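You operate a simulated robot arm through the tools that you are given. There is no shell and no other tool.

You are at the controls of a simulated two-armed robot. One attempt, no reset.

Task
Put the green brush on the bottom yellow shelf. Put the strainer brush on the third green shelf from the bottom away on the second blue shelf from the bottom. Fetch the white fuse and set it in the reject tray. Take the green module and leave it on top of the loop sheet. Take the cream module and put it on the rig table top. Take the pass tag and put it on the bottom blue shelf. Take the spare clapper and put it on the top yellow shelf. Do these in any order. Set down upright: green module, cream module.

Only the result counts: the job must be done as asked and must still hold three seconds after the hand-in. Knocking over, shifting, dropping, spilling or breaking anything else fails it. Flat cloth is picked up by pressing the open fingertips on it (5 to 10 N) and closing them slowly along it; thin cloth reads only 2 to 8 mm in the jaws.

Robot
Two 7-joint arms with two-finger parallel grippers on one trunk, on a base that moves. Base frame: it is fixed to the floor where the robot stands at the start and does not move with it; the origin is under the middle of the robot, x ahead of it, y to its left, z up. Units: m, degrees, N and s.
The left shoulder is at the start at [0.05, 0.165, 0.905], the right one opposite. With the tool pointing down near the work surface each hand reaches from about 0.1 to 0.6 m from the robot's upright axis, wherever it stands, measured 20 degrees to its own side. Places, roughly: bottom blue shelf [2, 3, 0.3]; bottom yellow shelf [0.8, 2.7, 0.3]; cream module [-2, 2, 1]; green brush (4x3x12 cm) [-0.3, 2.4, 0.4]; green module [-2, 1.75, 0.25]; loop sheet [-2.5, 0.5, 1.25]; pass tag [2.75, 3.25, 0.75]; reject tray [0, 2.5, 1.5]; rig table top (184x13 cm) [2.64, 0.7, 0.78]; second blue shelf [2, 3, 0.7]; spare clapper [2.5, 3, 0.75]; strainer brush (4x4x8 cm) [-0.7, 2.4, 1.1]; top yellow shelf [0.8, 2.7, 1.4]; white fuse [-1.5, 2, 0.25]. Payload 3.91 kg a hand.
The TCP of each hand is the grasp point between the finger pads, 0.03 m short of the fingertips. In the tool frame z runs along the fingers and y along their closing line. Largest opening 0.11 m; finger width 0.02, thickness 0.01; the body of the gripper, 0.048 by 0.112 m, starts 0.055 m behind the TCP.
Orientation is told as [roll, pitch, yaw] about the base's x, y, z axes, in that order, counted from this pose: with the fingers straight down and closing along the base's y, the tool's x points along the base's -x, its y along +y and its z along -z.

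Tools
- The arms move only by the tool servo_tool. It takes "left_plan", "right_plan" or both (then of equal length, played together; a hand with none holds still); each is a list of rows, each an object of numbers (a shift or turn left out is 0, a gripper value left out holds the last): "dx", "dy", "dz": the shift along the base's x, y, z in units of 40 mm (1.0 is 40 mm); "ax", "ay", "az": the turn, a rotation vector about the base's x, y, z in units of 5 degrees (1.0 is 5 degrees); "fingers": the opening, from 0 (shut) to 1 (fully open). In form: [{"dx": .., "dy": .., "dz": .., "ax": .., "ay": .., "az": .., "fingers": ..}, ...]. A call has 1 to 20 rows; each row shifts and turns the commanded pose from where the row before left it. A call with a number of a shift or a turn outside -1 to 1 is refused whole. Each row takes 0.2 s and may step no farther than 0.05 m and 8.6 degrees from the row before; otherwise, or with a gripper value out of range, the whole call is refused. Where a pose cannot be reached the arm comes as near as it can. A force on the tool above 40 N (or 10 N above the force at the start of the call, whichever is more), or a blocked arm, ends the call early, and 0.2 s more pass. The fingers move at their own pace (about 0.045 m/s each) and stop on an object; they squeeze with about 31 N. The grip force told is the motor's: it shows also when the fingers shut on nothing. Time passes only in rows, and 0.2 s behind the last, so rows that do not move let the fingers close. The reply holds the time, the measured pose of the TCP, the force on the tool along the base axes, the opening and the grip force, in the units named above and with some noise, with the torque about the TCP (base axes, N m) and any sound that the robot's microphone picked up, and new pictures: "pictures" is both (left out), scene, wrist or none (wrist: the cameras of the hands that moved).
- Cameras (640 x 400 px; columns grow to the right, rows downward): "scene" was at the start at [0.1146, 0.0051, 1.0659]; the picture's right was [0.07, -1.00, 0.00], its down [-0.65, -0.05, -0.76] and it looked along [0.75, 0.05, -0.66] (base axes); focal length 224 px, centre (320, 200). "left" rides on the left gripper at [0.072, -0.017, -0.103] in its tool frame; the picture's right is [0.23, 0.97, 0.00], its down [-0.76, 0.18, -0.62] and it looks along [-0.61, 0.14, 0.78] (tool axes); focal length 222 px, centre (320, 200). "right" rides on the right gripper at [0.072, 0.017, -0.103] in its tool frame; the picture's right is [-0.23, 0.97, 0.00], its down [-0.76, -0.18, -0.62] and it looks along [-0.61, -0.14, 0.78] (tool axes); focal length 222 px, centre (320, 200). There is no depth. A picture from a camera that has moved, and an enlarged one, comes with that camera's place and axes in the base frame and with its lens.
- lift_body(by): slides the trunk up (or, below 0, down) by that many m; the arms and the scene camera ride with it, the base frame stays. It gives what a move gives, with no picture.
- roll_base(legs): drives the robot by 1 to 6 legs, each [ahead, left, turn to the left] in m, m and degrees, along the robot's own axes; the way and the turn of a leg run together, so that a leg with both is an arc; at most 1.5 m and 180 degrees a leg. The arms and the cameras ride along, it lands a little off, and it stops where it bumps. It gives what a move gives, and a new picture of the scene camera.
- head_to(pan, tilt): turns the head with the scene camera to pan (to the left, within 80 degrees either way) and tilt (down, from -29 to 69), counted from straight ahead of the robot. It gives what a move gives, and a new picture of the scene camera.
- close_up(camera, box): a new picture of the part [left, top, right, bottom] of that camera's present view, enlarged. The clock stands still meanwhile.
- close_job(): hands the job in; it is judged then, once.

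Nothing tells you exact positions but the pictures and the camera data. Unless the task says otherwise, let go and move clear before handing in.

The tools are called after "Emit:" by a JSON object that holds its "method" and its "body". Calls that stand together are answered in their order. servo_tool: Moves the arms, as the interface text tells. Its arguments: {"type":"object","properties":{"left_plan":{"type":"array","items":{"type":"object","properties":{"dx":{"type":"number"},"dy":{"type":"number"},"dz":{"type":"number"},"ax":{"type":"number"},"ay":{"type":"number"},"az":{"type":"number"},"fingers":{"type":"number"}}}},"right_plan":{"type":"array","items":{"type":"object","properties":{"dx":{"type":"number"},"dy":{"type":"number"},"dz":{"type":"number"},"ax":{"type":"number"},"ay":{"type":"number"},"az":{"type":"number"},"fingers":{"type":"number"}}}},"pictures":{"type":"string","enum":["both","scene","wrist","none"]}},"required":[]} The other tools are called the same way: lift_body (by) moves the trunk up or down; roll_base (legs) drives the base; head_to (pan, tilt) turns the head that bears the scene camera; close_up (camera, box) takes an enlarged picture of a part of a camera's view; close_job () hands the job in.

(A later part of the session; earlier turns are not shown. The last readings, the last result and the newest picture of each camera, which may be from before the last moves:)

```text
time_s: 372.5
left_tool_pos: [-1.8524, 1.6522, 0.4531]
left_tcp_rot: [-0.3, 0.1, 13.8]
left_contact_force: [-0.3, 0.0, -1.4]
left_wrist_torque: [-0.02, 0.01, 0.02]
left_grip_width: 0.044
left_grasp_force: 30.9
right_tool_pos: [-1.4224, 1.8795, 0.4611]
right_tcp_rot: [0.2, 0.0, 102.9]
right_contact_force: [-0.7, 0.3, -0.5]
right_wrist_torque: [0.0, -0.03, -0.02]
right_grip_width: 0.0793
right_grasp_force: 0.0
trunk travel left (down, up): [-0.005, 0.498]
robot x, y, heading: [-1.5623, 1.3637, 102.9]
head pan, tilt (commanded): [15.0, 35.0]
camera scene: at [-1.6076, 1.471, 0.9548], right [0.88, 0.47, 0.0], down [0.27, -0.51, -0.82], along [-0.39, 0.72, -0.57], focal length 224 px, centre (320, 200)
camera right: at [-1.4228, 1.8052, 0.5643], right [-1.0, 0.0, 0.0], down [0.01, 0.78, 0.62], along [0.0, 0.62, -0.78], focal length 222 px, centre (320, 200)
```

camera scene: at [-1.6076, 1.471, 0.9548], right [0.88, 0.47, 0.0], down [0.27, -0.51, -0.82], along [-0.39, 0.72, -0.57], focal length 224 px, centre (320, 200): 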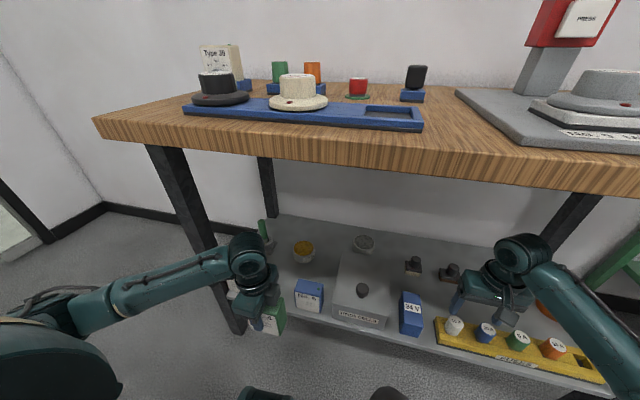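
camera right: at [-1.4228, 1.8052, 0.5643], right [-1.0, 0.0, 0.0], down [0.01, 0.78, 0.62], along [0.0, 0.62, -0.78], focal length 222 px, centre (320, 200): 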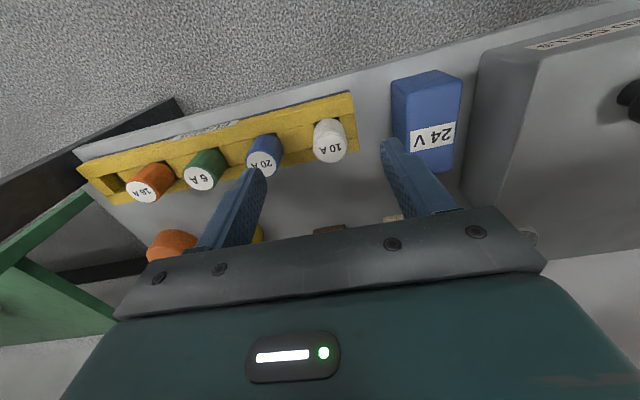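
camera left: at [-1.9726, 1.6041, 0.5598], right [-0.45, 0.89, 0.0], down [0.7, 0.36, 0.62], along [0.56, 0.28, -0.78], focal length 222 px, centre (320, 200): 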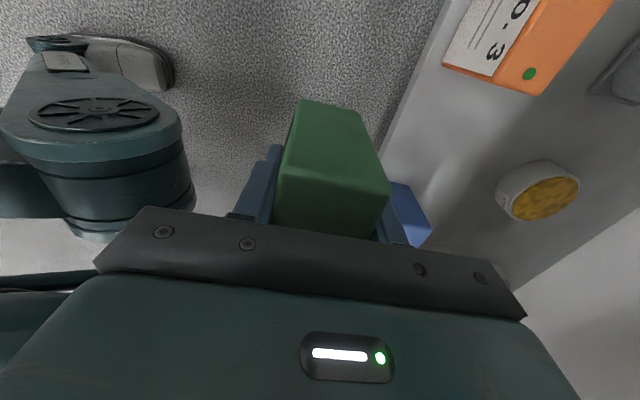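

The wrist view puts the fuse 3.3 cm ahead and 1 cm left. I centre over it and lower to just above.

Emit:
{"method": "servo_tool", "body": {"right_plan": [{"dx": -0.29, "dy": 0.83}, {"dz": -0.65}, {"dz": -0.65}, {"dz": -0.65}], "pictures": "wrist"}}

Emit:
{"method": "close_up", "body": {"camera": "right", "box": [180, 60, 480, 250]}}

```text
time_s: 373.5
left_tool_pos: [-1.8539, 1.652, 0.4562]
left_tcp_rot: [-0.3, 0.0, 13.9]
left_contact_force: [-0.8, -0.5, -1.6]
left_wrist_torque: [-0.03, 0.01, 0.01]
left_grip_width: 0.0437
left_grasp_force: 30.7
right_tool_pos: [-1.4327, 1.9119, 0.3815]
right_tcp_rot: [0.2, -0.1, 102.9]
right_contact_force: [0.2, -0.5, -0.4]
right_wrist_torque: [0.01, 0.0, -0.04]
right_grip_width: 0.0791
right_grasp_force: 0.0
trunk travel left (down, up): [-0.005, 0.498]
robot x, y, heading: [-1.5607, 1.368, 103.0]
head pan, tilt (commanded): [15.0, 35.0]
camera right: at [-1.4341, 1.8378, 0.4847], right [-1.0, 0.0, 0.0], down [0.01, 0.78, 0.62], along [0.0, 0.62, -0.78], focal length 222 px, centre (320, 200)
```

right: 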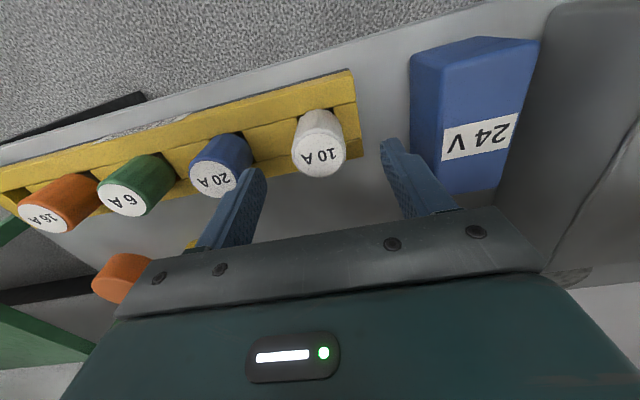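

```text
2.11 times, centred on (330, 155) of right
camera zoom: at [-1.4341, 1.8378, 0.4847], right [-1.0, 0.0, 0.0], down [0.01, 0.78, 0.62], along [0.0, 0.62, -0.78], focal length 468 px, centre (299, 295)
```

zoom: 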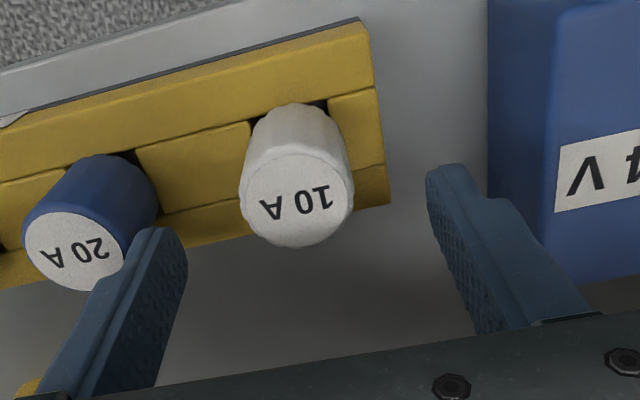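

The fuse is precisely centred. I lower 3.2 cm and close.

Emit:
{"method": "servo_tool", "body": {"right_plan": [{"dz": -0.4}, {"dz": -0.4}, {}, {"fingers": 0}, {"fingers": 0}, {"fingers": 0}, {"fingers": 0}, {"fingers": 0}], "pictures": "wrist"}}

```text
time_s: 375.3
left_tool_pos: [-1.8525, 1.6518, 0.4549]
left_tcp_rot: [-0.3, 0.0, 13.8]
left_contact_force: [1.1, 0.7, -2.3]
left_wrist_torque: [0.0, 0.0, 0.01]
left_grip_width: 0.0441
left_grasp_force: 30.9
right_tool_pos: [-1.4349, 1.9114, 0.3497]
right_tcp_rot: [0.1, -0.1, 102.9]
right_contact_force: [-0.3, 0.2, 1.3]
right_wrist_torque: [0.0, -0.02, 0.01]
right_grip_width: 0.0347
right_grasp_force: 30.6
trunk travel left (down, up): [-0.005, 0.498]
robot x, y, heading: [-1.565, 1.3668, 103.1]
head pan, tilt (commanded): [15.0, 35.0]
camera right: at [-1.4343, 1.8375, 0.4533], right [-1.0, 0.0, 0.0], down [0.01, 0.78, 0.62], along [0.0, 0.62, -0.78], focal length 222 px, centre (320, 200)
```

right: 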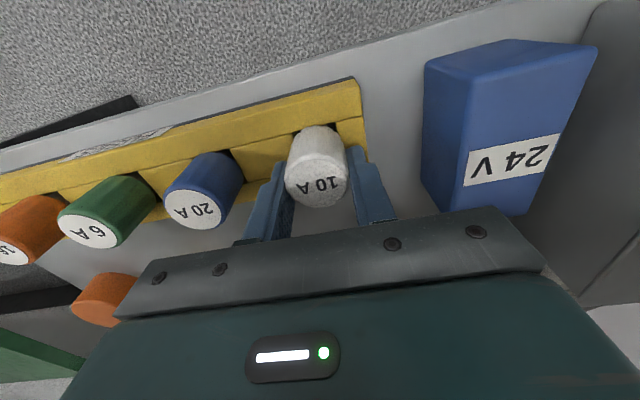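

Gripped (35 mm). I lift the fuse straight out and withdraw.

Emit:
{"method": "servo_tool", "body": {"right_plan": [{"dz": 0.3}, {"dz": 0.5}, {"dz": 0.8}, {"dz": 0.8}, {"dz": 0.6}], "pictures": "wrist"}}

Emit:
{"method": "servo_tool", "body": {"right_plan": [{"dx": 0.2, "dy": -0.85}, {"dx": 0.2, "dy": -0.85}, {"dx": 0.2, "dy": -0.85}, {"dx": 0.2, "dy": -0.85}, {"dx": 0.2, "dy": -0.85}], "pictures": "none"}}

Emit:
{"method": "roll_base", "body": {"legs": [[-0.35, 0, 0]]}}

```text
time_s: 376.5
left_tool_pos: [-1.8546, 1.6513, 0.4562]
left_tcp_rot: [-0.3, 0.1, 13.8]
left_contact_force: [0.1, 0.1, -1.9]
left_wrist_torque: [-0.04, 0.04, -0.01]
left_grip_width: 0.0436
left_grasp_force: 30.6
right_tool_pos: [-1.433, 1.9119, 0.4698]
right_tcp_rot: [0.0, 0.0, 103.0]
right_contact_force: [0.9, 0.1, -1.6]
right_wrist_torque: [-0.01, -0.01, 0.0]
right_grip_width: 0.0347
right_grasp_force: 30.8
trunk travel left (down, up): [-0.005, 0.498]
robot x, y, heading: [-1.5585, 1.3689, 102.9]
head pan, tilt (commanded): [15.0, 35.0]
camera right: at [-1.434, 1.8371, 0.5731], right [-1.0, 0.0, 0.0], down [0.0, 0.78, 0.62], along [0.0, 0.62, -0.78], focal length 222 px, centre (320, 200)
```

right: 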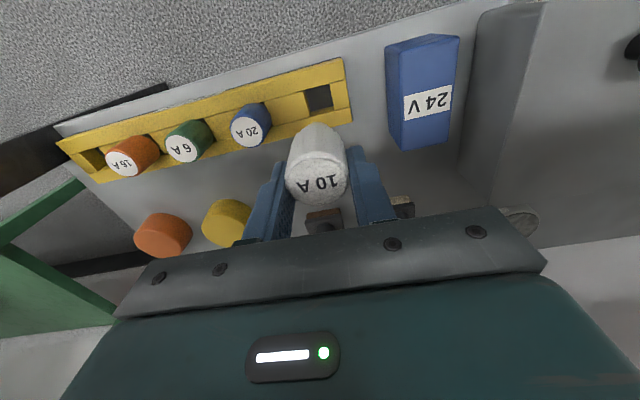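

```text
time_s: 377.7
left_tool_pos: [-1.8537, 1.6523, 0.4551]
left_tcp_rot: [-0.2, 0.0, 13.8]
left_contact_force: [-0.8, 0.3, -1.8]
left_wrist_torque: [0.01, 0.02, 0.03]
left_grip_width: 0.0437
left_grasp_force: 31.1
right_tool_pos: [-1.3953, 1.7403, 0.472]
right_tcp_rot: [0.3, 0.0, 102.9]
right_contact_force: [-0.2, -0.8, -1.6]
right_wrist_torque: [-0.02, 0.01, -0.04]
right_grip_width: 0.0346
right_grasp_force: 31.0
trunk travel left (down, up): [-0.005, 0.498]
robot x, y, heading: [-1.5622, 1.3668, 103.1]
head pan, tilt (commanded): [15.0, 35.0]
```

```text
time_s: 380.0
left_tool_pos: [-1.7746, 1.3075, 0.4551]
left_tcp_rot: [-0.2, 0.0, 14.1]
left_contact_force: [0.0, 0.4, -2.4]
left_wrist_torque: [0.04, -0.01, -0.02]
left_grip_width: 0.0437
left_grasp_force: 31.4
right_tool_pos: [-1.3168, 1.4002, 0.4724]
right_tcp_rot: [0.2, 0.0, 103.3]
right_contact_force: [0.2, 0.3, -0.1]
right_wrist_torque: [0.0, 0.01, -0.01]
right_grip_width: 0.0346
right_grasp_force: 30.9
trunk travel left (down, up): [-0.005, 0.498]
robot x, y, heading: [-1.4765, 1.0254, 103.6]
head pan, tilt (commanded): [15.0, 35.0]
camera scene: at [-1.5274, 1.1282, 0.9548], right [0.88, 0.48, 0.0], down [0.27, -0.5, -0.82], along [-0.39, 0.72, -0.57], focal length 224 px, centre (320, 200)
```

scene: 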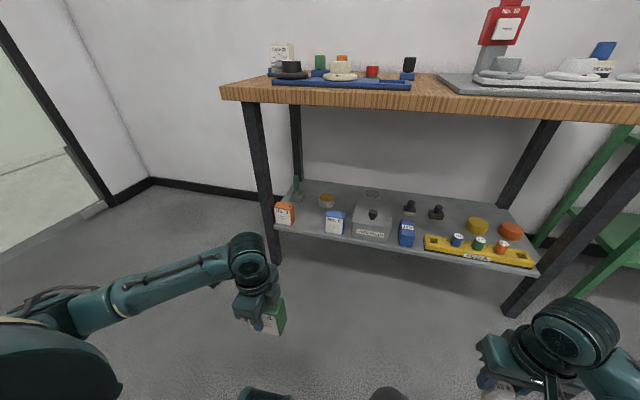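

Both are held: green module left, fuse right. I raise the trunk and look left at the control cabinet for the loop sheet.

Emit:
{"method": "lift_body", "body": {"by": 0.4}}

Emit:
{"method": "head_to", "body": {"pan": 75, "tilt": 15}}

Emit:
{"method": "close_up", "body": {"camera": "scene", "box": [120, 60, 440, 260]}}

```text
time_s: 383.8
left_tool_pos: [-1.7753, 1.3072, 0.856]
left_tcp_rot: [-0.4, 0.0, 14.1]
left_contact_force: [0.1, -0.3, -1.7]
left_wrist_torque: [0.01, 0.0, 0.0]
left_grip_width: 0.0438
left_grasp_force: 31.1
right_tool_pos: [-1.3163, 1.4009, 0.8709]
right_tcp_rot: [0.2, 0.0, 103.3]
right_contact_force: [0.1, -0.1, -1.2]
right_wrist_torque: [0.01, -0.05, -0.02]
right_grip_width: 0.0348
right_grasp_force: 30.9
trunk travel left (down, up): [-0.405, 0.098]
robot x, y, heading: [-1.4758, 1.0241, 103.7]
head pan, tilt (commanded): [15.0, 35.0]
```

```text
time_s: 385.1
left_tool_pos: [-1.7753, 1.3078, 0.855]
left_tcp_rot: [-0.3, 0.1, 14.2]
left_contact_force: [0.3, 0.2, -2.0]
left_wrist_torque: [0.02, 0.0, 0.03]
left_grip_width: 0.0437
left_grasp_force: 31.2
right_tool_pos: [-1.3166, 1.3994, 0.8707]
right_tcp_rot: [0.3, 0.0, 103.3]
right_contact_force: [-0.1, 0.8, -0.7]
right_wrist_torque: [-0.01, 0.03, 0.06]
right_grip_width: 0.0349
right_grasp_force: 30.8
trunk travel left (down, up): [-0.405, 0.098]
robot x, y, heading: [-1.4836, 1.0228, 103.6]
head pan, tilt (commanded): [75.0, 15.0]
camera scene: at [-1.5788, 1.0534, 1.3868], right [0.03, 1.0, 0.0], down [0.26, -0.01, -0.97], along [-0.97, 0.03, -0.26], focal length 224 px, centre (320, 200)
```

scene: 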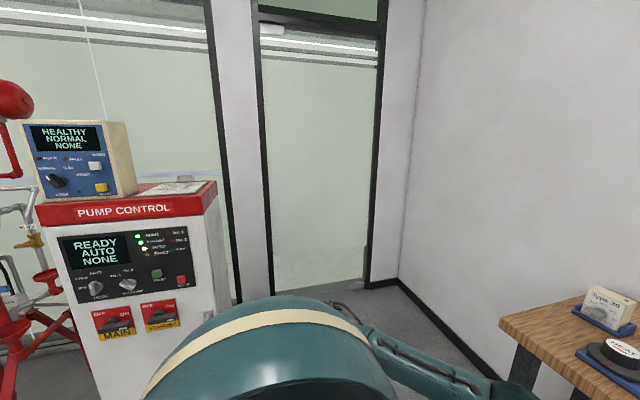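

```text
2.00 times, centred on (280, 160) of scene
camera zoom: at [-1.5788, 1.0534, 1.3868], right [0.03, 1.0, 0.0], down [0.26, -0.01, -0.97], along [-0.97, 0.03, -0.26], focal length 448 px, centre (400, 280)
```

zoom: 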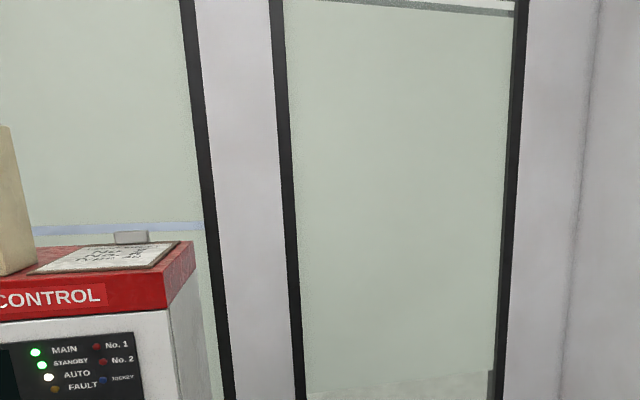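

The loop sheet lies on top of the pump control cabinet, right of the fire panel. I turn to face the cabinet and approach for a better view.

Emit:
{"method": "roll_base", "body": {"legs": [[0, 0, 85], [0.05, 0.4, 0]]}}

Emit:
{"method": "lift_body", "body": {"by": 0.09}}

Emit:
{"method": "head_to", "body": {"pan": 0, "tilt": 20}}

Emit:
{"method": "close_up", "body": {"camera": "scene", "box": [150, 120, 470, 300]}}

```text
time_s: 392.8
left_tool_pos: [-1.7834, 0.353, 0.8558]
left_tcp_rot: [-0.3, 0.0, 98.8]
left_contact_force: [0.3, 0.9, -2.4]
left_wrist_torque: [-0.06, -0.03, 0.03]
left_grip_width: 0.0435
left_grasp_force: 31.5
right_tool_pos: [-1.834, 0.8176, 0.8716]
right_tcp_rot: [0.0, 0.0, -172.0]
right_contact_force: [0.3, 0.3, -0.5]
right_wrist_torque: [-0.05, 0.03, -0.02]
right_grip_width: 0.0344
right_grasp_force: 31.5
trunk travel left (down, up): [-0.405, 0.098]
robot x, y, heading: [-1.4692, 0.62, -171.8]
head pan, tilt (commanded): [75.0, 15.0]
camera scene: at [-1.5118, 0.5207, 1.3868], right [-0.99, 0.12, 0.0], down [0.03, 0.26, -0.97], along [-0.11, -0.96, -0.26], focal length 224 px, centre (320, 200)
```

scene: 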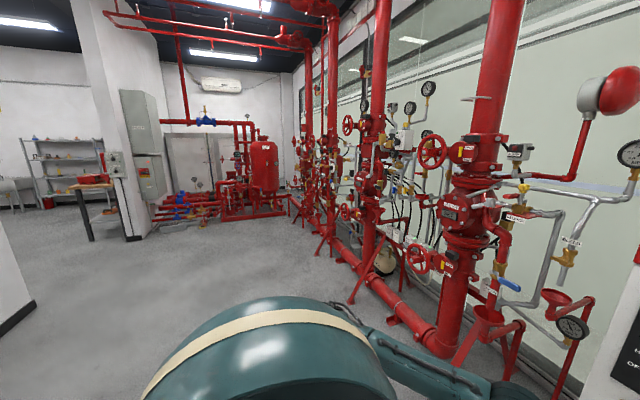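

```text
time_s: 394.1
left_tool_pos: [-1.7832, 0.3507, 0.9455]
left_tcp_rot: [-0.3, 0.0, 98.7]
left_contact_force: [-0.6, -1.1, -2.2]
left_wrist_torque: [0.01, 0.04, -0.02]
left_grip_width: 0.0437
left_grasp_force: 30.9
right_tool_pos: [-1.8336, 0.8156, 0.962]
right_tcp_rot: [0.2, 0.0, -172.0]
right_contact_force: [-0.9, 0.2, -1.1]
right_wrist_torque: [0.0, 0.0, 0.03]
right_grip_width: 0.034
right_grasp_force: 30.7
trunk travel left (down, up): [-0.495, 0.008]
robot x, y, heading: [-1.473, 0.6172, -171.9]
head pan, tilt (commanded): [75.0, 15.0]
```

```text
time_s: 395.5
left_tool_pos: [-1.7839, 0.3518, 0.9447]
left_tcp_rot: [-0.2, 0.0, 98.8]
left_contact_force: [0.1, -1.1, -1.0]
left_wrist_torque: [0.0, 0.01, 0.02]
left_grip_width: 0.0439
left_grasp_force: 31.1
right_tool_pos: [-1.8328, 0.8163, 0.9622]
right_tcp_rot: [0.2, 0.0, -172.0]
right_contact_force: [0.2, 0.0, -0.9]
right_wrist_torque: [0.0, 0.02, -0.03]
right_grip_width: 0.0342
right_grasp_force: 30.7
trunk travel left (down, up): [-0.495, 0.008]
robot x, y, heading: [-1.4722, 0.6205, -172.2]
head pan, tilt (commanded): [0.0, 20.0]
camera scene: at [-1.5929, 0.6003, 1.4687], right [-0.14, 0.99, 0.0], down [0.34, 0.05, -0.94], along [-0.93, -0.13, -0.34], focal length 224 px, centre (320, 200)
```

scene: 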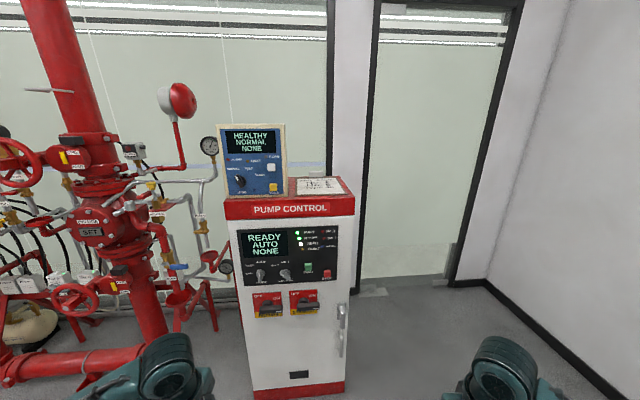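

```text
2.00 times, centred on (310, 210) of scene
camera zoom: at [-1.5929, 0.6003, 1.4687], right [-0.14, 0.99, 0.0], down [0.34, 0.05, -0.94], along [-0.93, -0.13, -0.34], focal length 448 px, centre (340, 180)
```

zoom: 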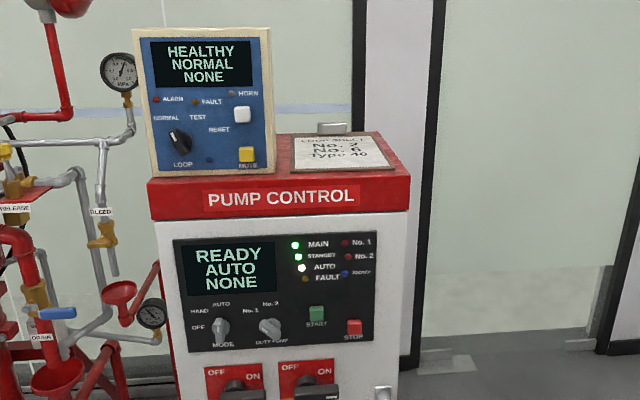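

The loop sheet (a board with print) lies at about (-2.56, 0.46), z≈1.18, right of the fire panel. I raise the left hand with the module above that height.

Emit:
{"method": "servo_tool", "body": {"left_plan": [{"dx": -0.3, "dy": -0.04, "dz": 0.95}, {"dx": -0.3, "dy": -0.04, "dz": 0.95}, {"dx": -0.3, "dy": -0.04, "dz": 0.95}, {"dx": -0.3, "dy": -0.04, "dz": 0.95}, {"dx": -0.3, "dy": -0.04, "dz": 0.95}, {"dx": -0.4, "dy": -0.06, "dz": 0.95}, {"dx": -0.4, "dy": -0.06, "dz": 0.95}, {"dx": -0.4, "dy": -0.06, "dz": 0.95}, {"dx": -0.5, "dy": -0.07, "dz": 0.95}, {"dx": -0.5, "dy": -0.07, "dz": 0.95}, {"dx": -0.5, "dy": -0.07}], "pictures": "both"}}

```text
time_s: 397.9
left_tool_pos: [-1.9522, 0.3268, 1.3255]
left_tcp_rot: [-0.3, 0.0, 98.9]
left_contact_force: [-0.6, -0.3, -1.7]
left_wrist_torque: [-0.01, -0.02, 0.03]
left_grip_width: 0.0438
left_grasp_force: 31.6
right_tool_pos: [-1.8333, 0.8163, 0.9606]
right_tcp_rot: [0.1, 0.0, -172.0]
right_contact_force: [-0.9, 0.1, -0.5]
right_wrist_torque: [0.0, 0.01, -0.02]
right_grip_width: 0.0342
right_grasp_force: 31.3
trunk travel left (down, up): [-0.495, 0.008]
robot x, y, heading: [-1.4744, 0.6188, -172.0]
head pan, tilt (commanded): [0.0, 20.0]
camera scene: at [-1.5939, 0.6002, 1.4685], right [-0.14, 0.99, 0.0], down [0.34, 0.05, -0.94], along [-0.93, -0.13, -0.34], focal length 224 px, centre (320, 200)
camera left: at [-1.9246, 0.259, 1.4295], right [-0.93, -0.37, -0.01], down [-0.3, 0.73, 0.62], along [-0.23, 0.58, -0.78], focal length 222 px, centre (320, 200)
```

scene: 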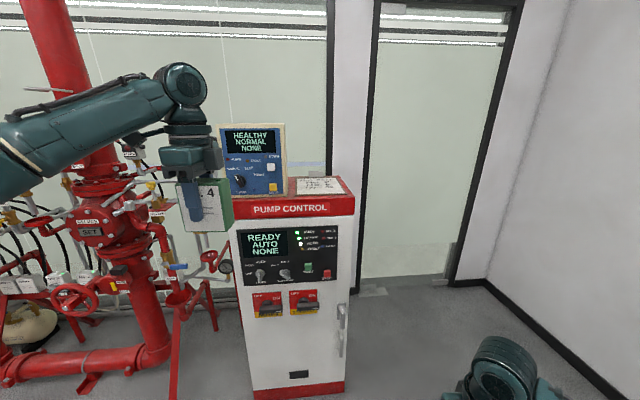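
left: 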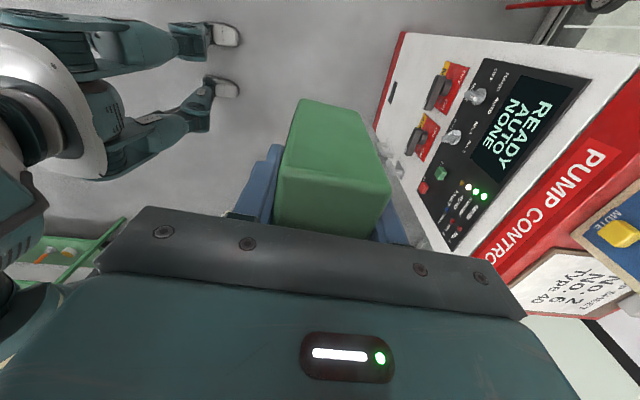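

I shift right 0.25 m, then move ahead 0.40 m so the module comes over the cabinet top, right of the panel.

Emit:
{"method": "roll_base", "body": {"legs": [[0, -0.252, 0], [0.4, 0, 0]]}}

Emit:
{"method": "close_up", "body": {"camera": "left", "box": [0, 0, 640, 400]}}

Emit:
{"method": "head_to", "body": {"pan": 15, "tilt": 35}}

```text
time_s: 402.8
left_tool_pos: [-2.3831, 0.5204, 1.3255]
left_tcp_rot: [-0.3, 0.1, 98.7]
left_contact_force: [-0.4, 0.8, -2.4]
left_wrist_torque: [-0.02, 0.0, 0.01]
left_grip_width: 0.0437
left_grasp_force: 30.8
right_tool_pos: [-2.2646, 1.007, 0.9628]
right_tcp_rot: [0.2, 0.0, -172.1]
right_contact_force: [0.3, 0.6, -1.2]
right_wrist_torque: [-0.01, 0.0, 0.0]
right_grip_width: 0.034
right_grasp_force: 31.1
trunk travel left (down, up): [-0.495, 0.008]
robot x, y, heading: [-1.906, 0.8107, -172.0]
head pan, tilt (commanded): [0.0, 20.0]
camera scene: at [-2.0251, 0.7917, 1.4686], right [-0.14, 0.99, 0.0], down [0.34, 0.05, -0.94], along [-0.93, -0.13, -0.34], focal length 224 px, centre (320, 200)
```

scene: 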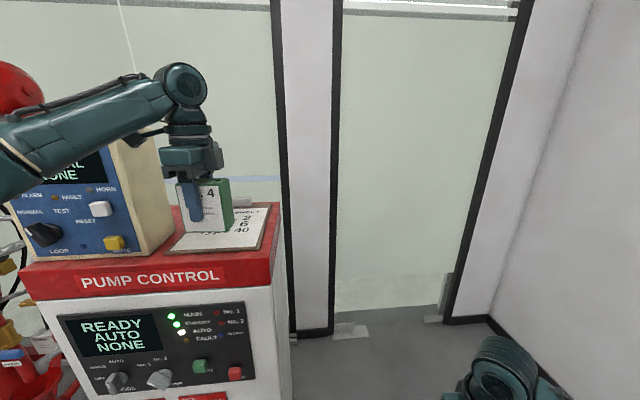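

```text
1.00 times, centred on (320, 200) of left (not enlarged: the box is as wide or as high as the picture)
camera zoom: at [-2.3557, 0.4509, 1.4295], right [-0.93, -0.37, 0.0], down [-0.3, 0.73, 0.62], along [-0.23, 0.58, -0.78], focal length 222 px, centre (320, 200)
```

zoom: 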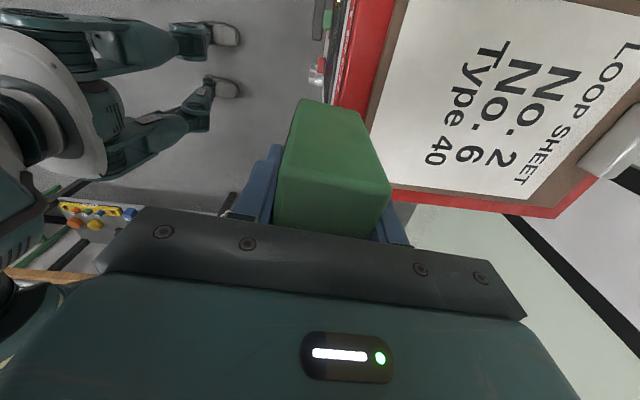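

```text
time_s: 403.6
left_tool_pos: [-2.383, 0.5189, 1.3263]
left_tcp_rot: [-0.4, 0.0, 98.8]
left_contact_force: [-0.2, 0.3, -1.5]
left_wrist_torque: [-0.03, -0.03, -0.02]
left_grip_width: 0.044
left_grasp_force: 31.3
right_tool_pos: [-2.2649, 1.0078, 0.962]
right_tcp_rot: [0.3, 0.1, -172.1]
right_contact_force: [0.0, 0.1, -0.5]
right_wrist_torque: [-0.01, 0.01, -0.03]
right_grip_width: 0.0341
right_grasp_force: 31.1
trunk travel left (down, up): [-0.495, 0.008]
robot x, y, heading: [-1.9052, 0.8112, -171.9]
head pan, tilt (commanded): [15.0, 35.0]
camera scene: at [-2.0133, 0.7705, 1.4449], right [-0.39, 0.92, 0.0], down [0.53, 0.23, -0.82], along [-0.75, -0.32, -0.57], focal length 224 px, centre (320, 200)
```

scene: 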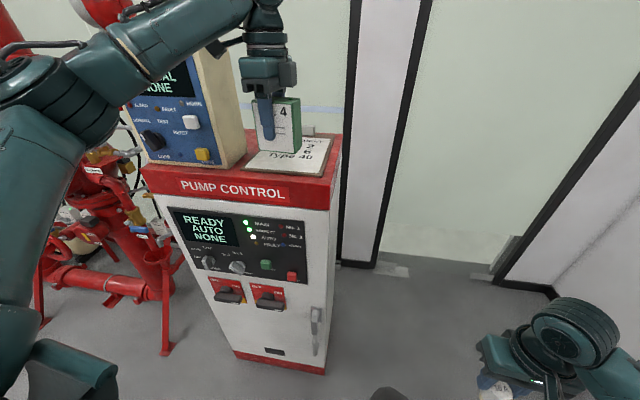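

The sheet's front edge is at x≈-2.42 here; the module must go 15 cm further. I drive 0.10 m and extend 0.05 m.

Emit:
{"method": "roll_base", "body": {"legs": [[0.1, 0, 0]]}}

Emit:
{"method": "servo_tool", "body": {"left_plan": [{"dx": -0.6, "dy": -0.1}, {"dx": -0.6, "dy": -0.1}], "pictures": "both"}}

```text
time_s: 404.8
left_tool_pos: [-2.4837, 0.505, 1.3242]
left_tcp_rot: [-0.3, -0.1, 98.9]
left_contact_force: [-0.5, -0.3, -2.0]
left_wrist_torque: [-0.01, -0.03, -0.02]
left_grip_width: 0.044
left_grasp_force: 30.8
right_tool_pos: [-2.3654, 0.9928, 0.9616]
right_tcp_rot: [0.2, -0.1, -172.0]
right_contact_force: [-0.2, -0.8, -0.9]
right_wrist_torque: [0.0, 0.0, -0.03]
right_grip_width: 0.0341
right_grasp_force: 30.8
trunk travel left (down, up): [-0.495, 0.008]
robot x, y, heading: [-2.0046, 0.7947, -172.0]
head pan, tilt (commanded): [15.0, 35.0]
camera scene: at [-2.1139, 0.7559, 1.4448], right [-0.39, 0.92, 0.0], down [0.53, 0.23, -0.82], along [-0.75, -0.32, -0.57], focal length 224 px, centre (320, 200)
```

scene: 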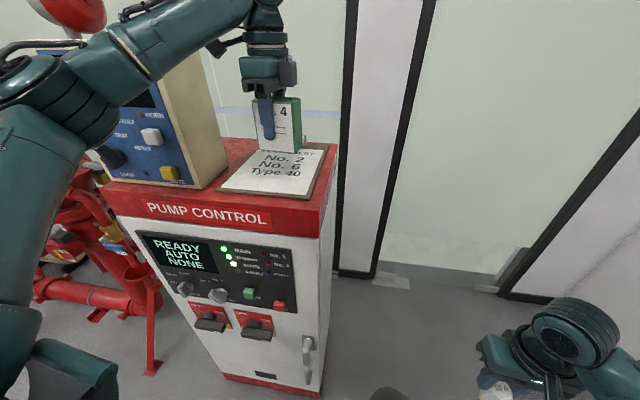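

```text
time_s: 405.4
left_tool_pos: [-2.5303, 0.4977, 1.3258]
left_tcp_rot: [-0.3, 0.1, 98.8]
left_contact_force: [-0.4, 0.5, -1.7]
left_wrist_torque: [0.0, -0.01, -0.01]
left_grip_width: 0.044
left_grasp_force: 30.9
right_tool_pos: [-2.3653, 0.9928, 0.9622]
right_tcp_rot: [0.2, 0.0, -172.0]
right_contact_force: [0.1, 0.0, -1.0]
right_wrist_torque: [-0.01, -0.03, -0.02]
right_grip_width: 0.034
right_grasp_force: 31.1
trunk travel left (down, up): [-0.495, 0.008]
robot x, y, heading: [-2.0038, 0.7953, -171.8]
head pan, tilt (commanded): [15.0, 35.0]
camera scene: at [-2.1136, 0.7563, 1.4448], right [-0.39, 0.92, 0.0], down [0.53, 0.23, -0.82], along [-0.75, -0.32, -0.57], focal length 224 px, centre (320, 200)
camera left: at [-2.5026, 0.4289, 1.4299], right [-0.93, -0.37, 0.0], down [-0.3, 0.73, 0.62], along [-0.23, 0.58, -0.78], focal length 222 px, centre (320, 200)
```

scene: 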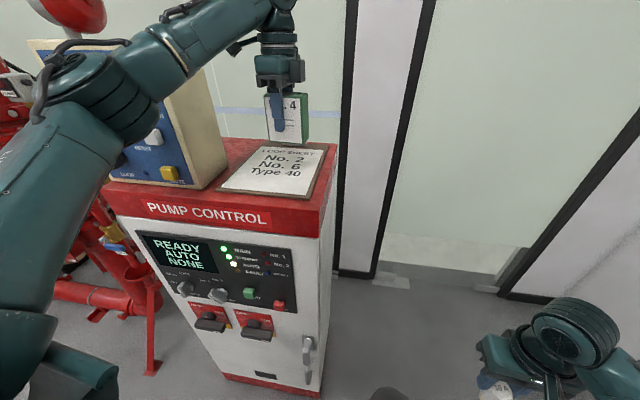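
left: 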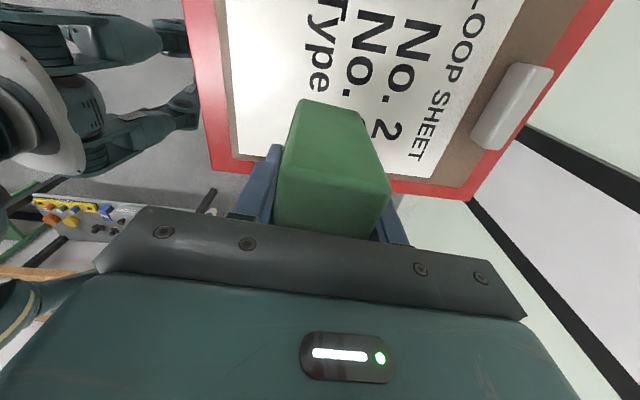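

The module hangs over the sheet. I lower it.

Emit:
{"method": "servo_tool", "body": {"left_plan": [{"dz": -0.5, "dy": -0.2}, {"dz": -0.5, "dy": -0.1}, {"dz": -0.4}, {"dz": -0.15}], "pictures": "wrist"}}

Emit:
{"method": "servo_tool", "body": {"left_plan": [{"dz": -0.06}, {"dz": -0.06}, {}], "pictures": "none"}}

```text
time_s: 406.4
left_tool_pos: [-2.5297, 0.4854, 1.2619]
left_tcp_rot: [-0.2, -0.1, 98.9]
left_contact_force: [0.3, 0.1, -1.4]
left_wrist_torque: [-0.05, -0.01, -0.02]
left_grip_width: 0.044
left_grasp_force: 31.5
right_tool_pos: [-2.3655, 0.9931, 0.9614]
right_tcp_rot: [0.2, 0.0, -172.0]
right_contact_force: [-0.4, 0.2, -0.7]
right_wrist_torque: [0.01, 0.04, -0.01]
right_grip_width: 0.0335
right_grasp_force: 30.9
trunk travel left (down, up): [-0.495, 0.008]
robot x, y, heading: [-2.0015, 0.795, -172.0]
head pan, tilt (commanded): [15.0, 35.0]
camera left: at [-2.5023, 0.4163, 1.3676], right [-0.93, -0.37, 0.0], down [-0.3, 0.72, 0.62], along [-0.23, 0.58, -0.78], focal length 222 px, centre (320, 200)
```

left: 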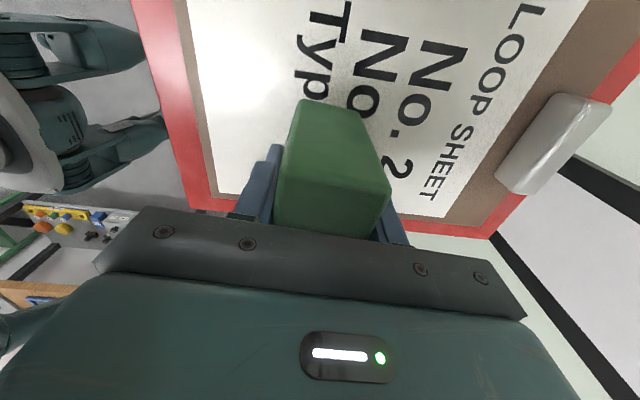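

```text
time_s: 407.2
left_tool_pos: [-2.5297, 0.484, 1.2598]
left_tcp_rot: [-0.3, 0.0, 99.0]
left_contact_force: [0.2, -0.2, -2.2]
left_wrist_torque: [-0.02, -0.02, 0.01]
left_grip_width: 0.0438
left_grasp_force: 30.6
right_tool_pos: [-2.3646, 0.9926, 0.9618]
right_tcp_rot: [0.2, 0.0, -172.0]
right_contact_force: [0.2, 0.2, -0.4]
right_wrist_torque: [0.01, -0.03, -0.03]
right_grip_width: 0.0339
right_grasp_force: 31.2
trunk travel left (down, up): [-0.495, 0.008]
robot x, y, heading: [-2.0057, 0.7971, -171.9]
head pan, tilt (commanded): [15.0, 35.0]
```

Emit:
{"method": "servo_tool", "body": {"left_plan": [{"dz": -0.06}, {"dz": -0.06}, {}], "pictures": "none"}}

Emit:
{"method": "servo_tool", "body": {"left_plan": [{"dz": -0.05}, {"dz": -0.05}, {}], "pictures": "none"}}

```text
time_s: 408.0
left_tool_pos: [-2.5297, 0.4853, 1.2538]
left_tcp_rot: [-0.3, 0.1, 98.8]
left_contact_force: [0.0, 0.4, -2.1]
left_wrist_torque: [-0.02, -0.01, 0.02]
left_grip_width: 0.0437
left_grasp_force: 31.4
right_tool_pos: [-2.3645, 0.9925, 0.9615]
right_tcp_rot: [0.2, -0.1, -172.0]
right_contact_force: [-0.2, 0.4, -0.4]
right_wrist_torque: [-0.01, 0.0, 0.0]
right_grip_width: 0.034
right_grasp_force: 31.2
trunk travel left (down, up): [-0.495, 0.008]
robot x, y, heading: [-2.0004, 0.799, -172.0]
head pan, tilt (commanded): [15.0, 35.0]
```

```text
time_s: 408.8
left_tool_pos: [-2.5294, 0.4855, 1.2501]
left_tcp_rot: [-0.3, 0.0, 98.8]
left_contact_force: [0.3, -0.4, -2.1]
left_wrist_torque: [-0.02, 0.0, -0.01]
left_grip_width: 0.044
left_grasp_force: 31.2
right_tool_pos: [-2.365, 0.9932, 0.9601]
right_tcp_rot: [0.2, 0.0, -172.0]
right_contact_force: [-0.1, 0.1, -1.1]
right_wrist_torque: [-0.02, -0.02, 0.04]
right_grip_width: 0.0339
right_grasp_force: 31.1
trunk travel left (down, up): [-0.495, 0.008]
robot x, y, heading: [-2.0051, 0.7989, -171.8]
head pan, tilt (commanded): [15.0, 35.0]
```

Emit:
{"method": "servo_tool", "body": {"left_plan": [{"dz": -0.06}, {"dz": -0.06}, {}], "pictures": "none"}}

Emit:
{"method": "servo_tool", "body": {"left_plan": [{"dz": -0.05}, {"dz": -0.05}, {}], "pictures": "wrist"}}

```text
time_s: 409.6
left_tool_pos: [-2.5293, 0.4846, 1.2454]
left_tcp_rot: [-0.1, -0.1, 98.9]
left_contact_force: [0.2, -0.5, -2.2]
left_wrist_torque: [-0.04, -0.02, 0.01]
left_grip_width: 0.0434
left_grasp_force: 31.4
right_tool_pos: [-2.3642, 0.9933, 0.9603]
right_tcp_rot: [0.1, 0.0, -172.1]
right_contact_force: [0.8, 0.0, -1.1]
right_wrist_torque: [0.01, -0.03, 0.01]
right_grip_width: 0.0339
right_grasp_force: 30.9
trunk travel left (down, up): [-0.495, 0.008]
robot x, y, heading: [-2.003, 0.7965, -171.4]
head pan, tilt (commanded): [15.0, 35.0]
```

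```text
time_s: 410.4
left_tool_pos: [-2.5303, 0.4859, 1.2436]
left_tcp_rot: [-0.1, 0.1, 98.9]
left_contact_force: [-2.8, -1.6, 9.2]
left_wrist_torque: [-0.24, 0.24, -0.02]
left_grip_width: 0.0437
left_grasp_force: 30.7
right_tool_pos: [-2.3637, 0.9939, 0.9621]
right_tcp_rot: [0.2, -0.1, -172.0]
right_contact_force: [0.6, 0.0, -0.8]
right_wrist_torque: [0.02, 0.01, 0.01]
right_grip_width: 0.0338
right_grasp_force: 31.2
trunk travel left (down, up): [-0.495, 0.008]
robot x, y, heading: [-2.0027, 0.7986, -171.8]
head pan, tilt (commanded): [15.0, 35.0]
camera left: at [-2.5021, 0.4164, 1.3472], right [-0.93, -0.37, 0.0], down [-0.29, 0.72, 0.62], along [-0.23, 0.58, -0.78], focal length 222 px, centre (320, 200)
```

left: 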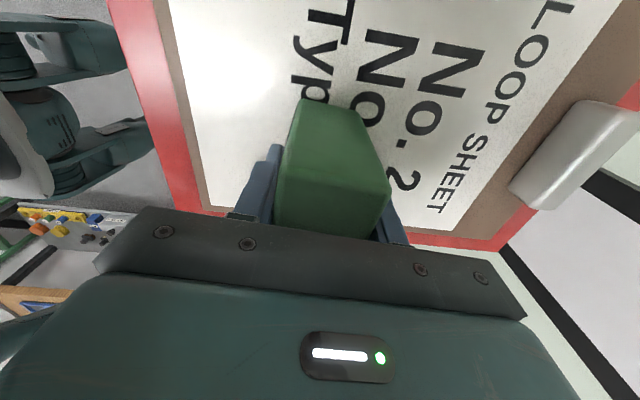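

Contact on the sheet. I ease 1 mm and open the fingers.

Emit:
{"method": "servo_tool", "body": {"left_plan": [{"dz": 0.03}, {"fingers": 0.68}, {"fingers": 0.68}, {"fingers": 0.68}, {"fingers": 0.68}], "pictures": "both"}}

```text
time_s: 411.6
left_tool_pos: [-2.53, 0.4851, 1.2432]
left_tcp_rot: [-0.3, 0.0, 98.8]
left_contact_force: [-0.1, 0.7, -0.3]
left_wrist_torque: [-0.03, -0.01, 0.01]
left_grip_width: 0.0747
left_grasp_force: 0.1
right_tool_pos: [-2.3646, 0.9929, 0.9624]
right_tcp_rot: [0.2, -0.1, -171.9]
right_contact_force: [0.1, 0.0, -1.3]
right_wrist_torque: [0.02, 0.01, 0.03]
right_grip_width: 0.0338
right_grasp_force: 30.8
trunk travel left (down, up): [-0.495, 0.008]
robot x, y, heading: [-2.0045, 0.7966, -171.7]
head pan, tilt (commanded): [15.0, 35.0]
camera scene: at [-2.1129, 0.7561, 1.4448], right [-0.39, 0.92, 0.0], down [0.53, 0.23, -0.82], along [-0.75, -0.32, -0.57], focal length 224 px, centre (320, 200)
camera left: at [-2.5026, 0.4165, 1.347], right [-0.93, -0.37, 0.0], down [-0.3, 0.73, 0.62], along [-0.23, 0.58, -0.78], focal length 222 px, centre (320, 200)
```

scene: 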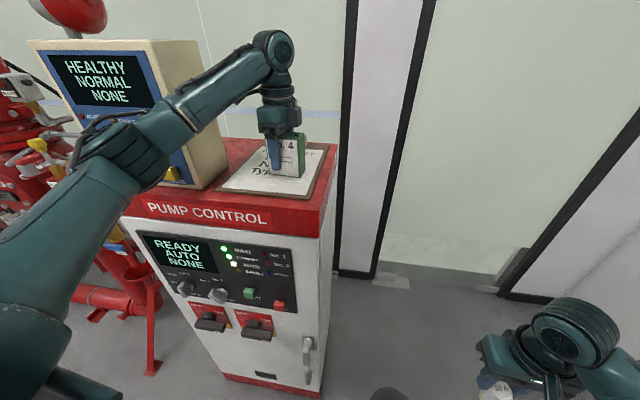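
left: 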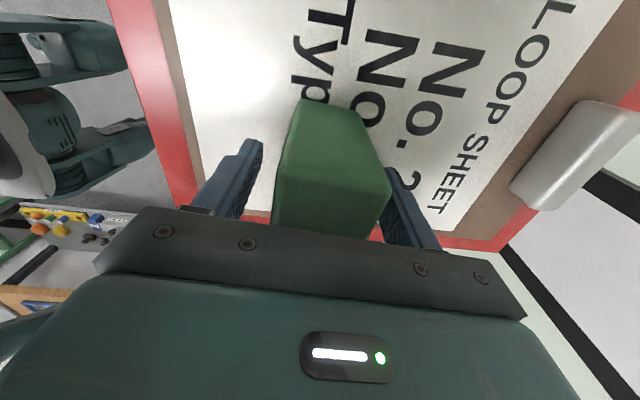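

The module stands on the sheet. I raise the hand straight up and back away.

Emit:
{"method": "servo_tool", "body": {"left_plan": [{"dz": 0.6}, {"dz": 0.9}, {"dz": 0.9}, {"dz": 0.9}], "pictures": "none"}}

Emit:
{"method": "roll_base", "body": {"legs": [[-0.4, 0, 0]]}}

Emit:
{"method": "close_up", "body": {"camera": "scene", "box": [180, 80, 420, 240]}}

Emit:
{"method": "close_up", "body": {"camera": "right", "box": [160, 80, 480, 280]}}

```text
time_s: 412.6
left_tool_pos: [-2.5286, 0.4857, 1.3758]
left_tcp_rot: [-0.2, 0.0, 98.7]
left_contact_force: [0.1, 0.6, -0.5]
left_wrist_torque: [-0.04, 0.03, -0.01]
left_grip_width: 0.0747
left_grasp_force: 0.0
right_tool_pos: [-2.3647, 0.9942, 0.9616]
right_tcp_rot: [0.2, -0.1, -172.1]
right_contact_force: [0.4, 0.3, -1.1]
right_wrist_torque: [-0.04, 0.02, -0.02]
right_grip_width: 0.034
right_grasp_force: 30.9
trunk travel left (down, up): [-0.495, 0.008]
robot x, y, heading: [-2.0015, 0.7971, -171.7]
head pan, tilt (commanded): [15.0, 35.0]
```

```text
time_s: 415.0
left_tool_pos: [-2.1359, 0.5405, 1.3748]
left_tcp_rot: [-0.2, -0.1, 98.9]
left_contact_force: [0.2, 0.4, 0.6]
left_wrist_torque: [0.02, 0.0, 0.03]
left_grip_width: 0.0748
left_grasp_force: 0.1
right_tool_pos: [-1.9728, 1.05, 0.9616]
right_tcp_rot: [0.2, -0.1, -171.9]
right_contact_force: [-0.5, -0.1, -0.2]
right_wrist_torque: [0.03, 0.0, -0.03]
right_grip_width: 0.0336
right_grasp_force: 30.9
trunk travel left (down, up): [-0.495, 0.008]
robot x, y, heading: [-1.6128, 0.8526, -171.5]
head pan, tilt (commanded): [15.0, 35.0]
camera scene: at [-1.7198, 0.813, 1.4449], right [-0.4, 0.92, 0.0], down [0.53, 0.23, -0.82], along [-0.75, -0.32, -0.57], focal length 224 px, centre (320, 200)
```

scene: 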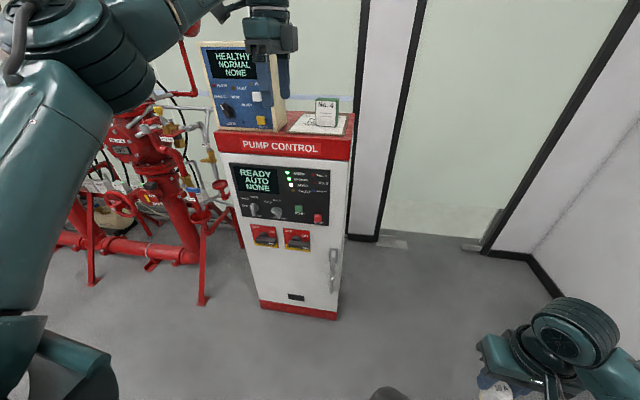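

```text
2.50 times, centred on (300, 160) of scene
camera zoom: at [-1.7198, 0.813, 1.4449], right [-0.4, 0.92, 0.0], down [0.53, 0.23, -0.82], along [-0.75, -0.32, -0.57], focal length 560 px, centre (370, 300)
```

zoom: 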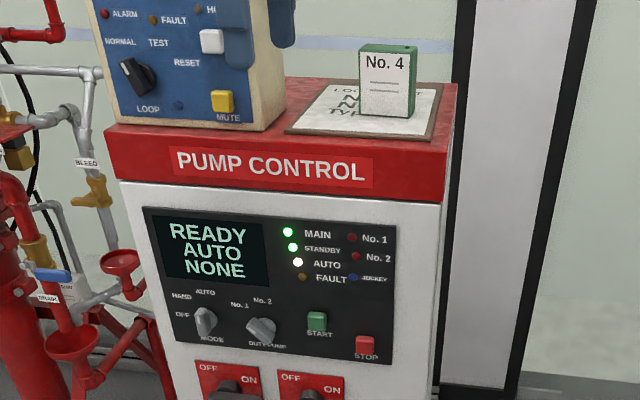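

```text
2.00 times, centred on (320, 180) of right
camera zoom: at [-1.8982, 1.044, 1.0646], right [-0.09, -1.0, 0.0], down [-0.78, 0.07, 0.62], along [-0.62, 0.05, -0.78], focal length 444 px, centre (320, 240)
```

zoom: 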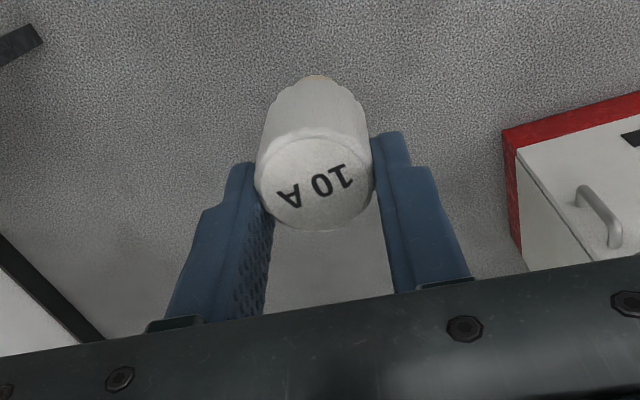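

The green module stands upright on the loop sheet, and the fuse is still held. Next the cream module: I turn back to the bench and look closely.

Emit:
{"method": "roll_base", "body": {"legs": [[0, 0, -85], [0.2, 0, 0]]}}

Emit:
{"method": "head_to", "body": {"pan": 20, "tilt": 40}}

Emit:
{"method": "close_up", "body": {"camera": "scene", "box": [200, 60, 440, 220]}}

```text
time_s: 420.3
left_tool_pos: [-2.0095, 1.5452, 1.374]
left_tcp_rot: [-0.3, 0.0, 13.7]
left_contact_force: [0.6, -0.1, 0.2]
left_wrist_torque: [-0.03, 0.01, -0.02]
left_grip_width: 0.0747
left_grasp_force: 0.1
right_tool_pos: [-1.4907, 1.4238, 0.9614]
right_tcp_rot: [0.2, 0.0, 102.8]
right_contact_force: [-0.8, -0.9, -1.5]
right_wrist_torque: [-0.02, 0.0, 0.02]
right_grip_width: 0.0337
right_grasp_force: 31.2
trunk travel left (down, up): [-0.495, 0.008]
robot x, y, heading: [-1.657, 1.049, 102.9]
head pan, tilt (commanded): [15.0, 35.0]
camera scene: at [-1.7038, 1.1543, 1.4448], right [0.88, 0.47, 0.0], down [0.27, -0.51, -0.82], along [-0.39, 0.72, -0.57], focal length 224 px, centre (320, 200)
```

scene: 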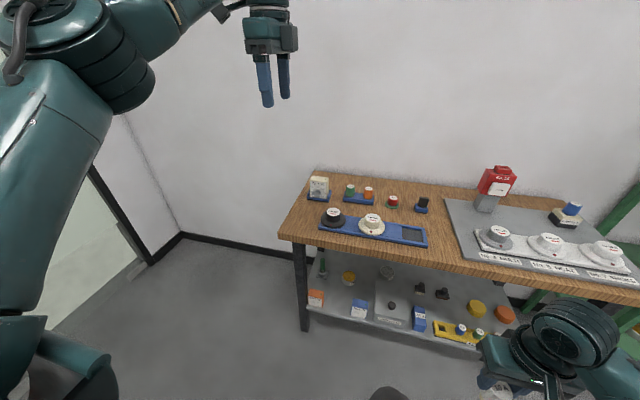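

```text
time_s: 420.9
left_tool_pos: [-2.0104, 1.5453, 1.3746]
left_tcp_rot: [-0.3, -0.1, 13.7]
left_contact_force: [0.1, 0.3, 0.3]
left_wrist_torque: [-0.02, -0.02, 0.01]
left_grip_width: 0.0748
left_grasp_force: 0.0
right_tool_pos: [-1.4898, 1.4232, 0.9605]
right_tcp_rot: [0.2, -0.1, 102.7]
right_contact_force: [0.3, 0.0, -1.2]
right_wrist_torque: [0.02, 0.0, -0.02]
right_grip_width: 0.0336
right_grasp_force: 31.3
trunk travel left (down, up): [-0.495, 0.008]
robot x, y, heading: [-1.66, 1.0472, 102.7]
head pan, tilt (commanded): [20.0, 40.0]
camera scene: at [-1.7086, 1.147, 1.4373], right [0.84, 0.54, 0.0], down [0.35, -0.54, -0.77], along [-0.42, 0.64, -0.64], focal length 224 px, centre (320, 200)
```

scene: 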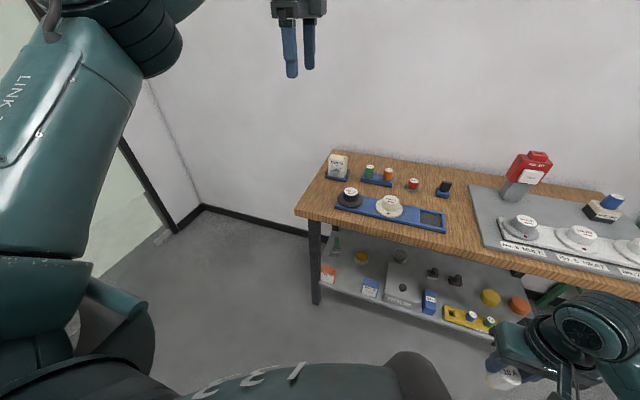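

```text
2.50 times, centred on (320, 140) of scene
camera zoom: at [-1.7086, 1.147, 1.4373], right [0.84, 0.54, 0.0], down [0.35, -0.54, -0.77], along [-0.42, 0.64, -0.64], focal length 560 px, centre (320, 350)
```

zoom: 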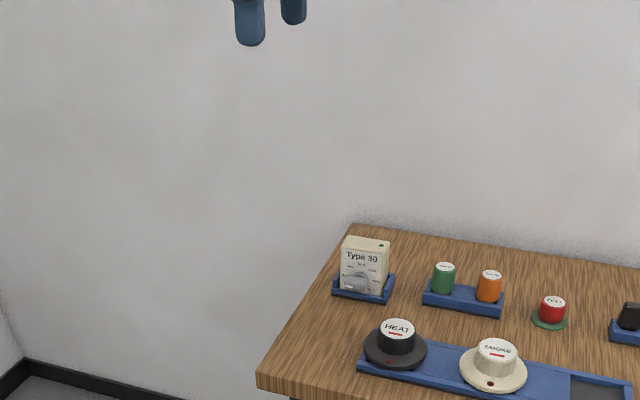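

Emit:
{"method": "close_up", "body": {"camera": "scene", "box": [310, 140, 400, 200]}}

```text
6.67 times, centred on (355, 170) of scene
camera zoom: at [-1.7086, 1.147, 1.4373], right [0.84, 0.54, 0.0], down [0.35, -0.54, -0.77], along [-0.42, 0.64, -0.64], focal length 1494 px, centre (87, 400)
```

zoom: 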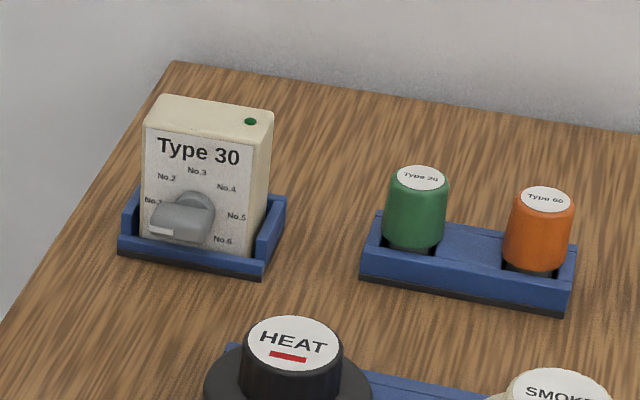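

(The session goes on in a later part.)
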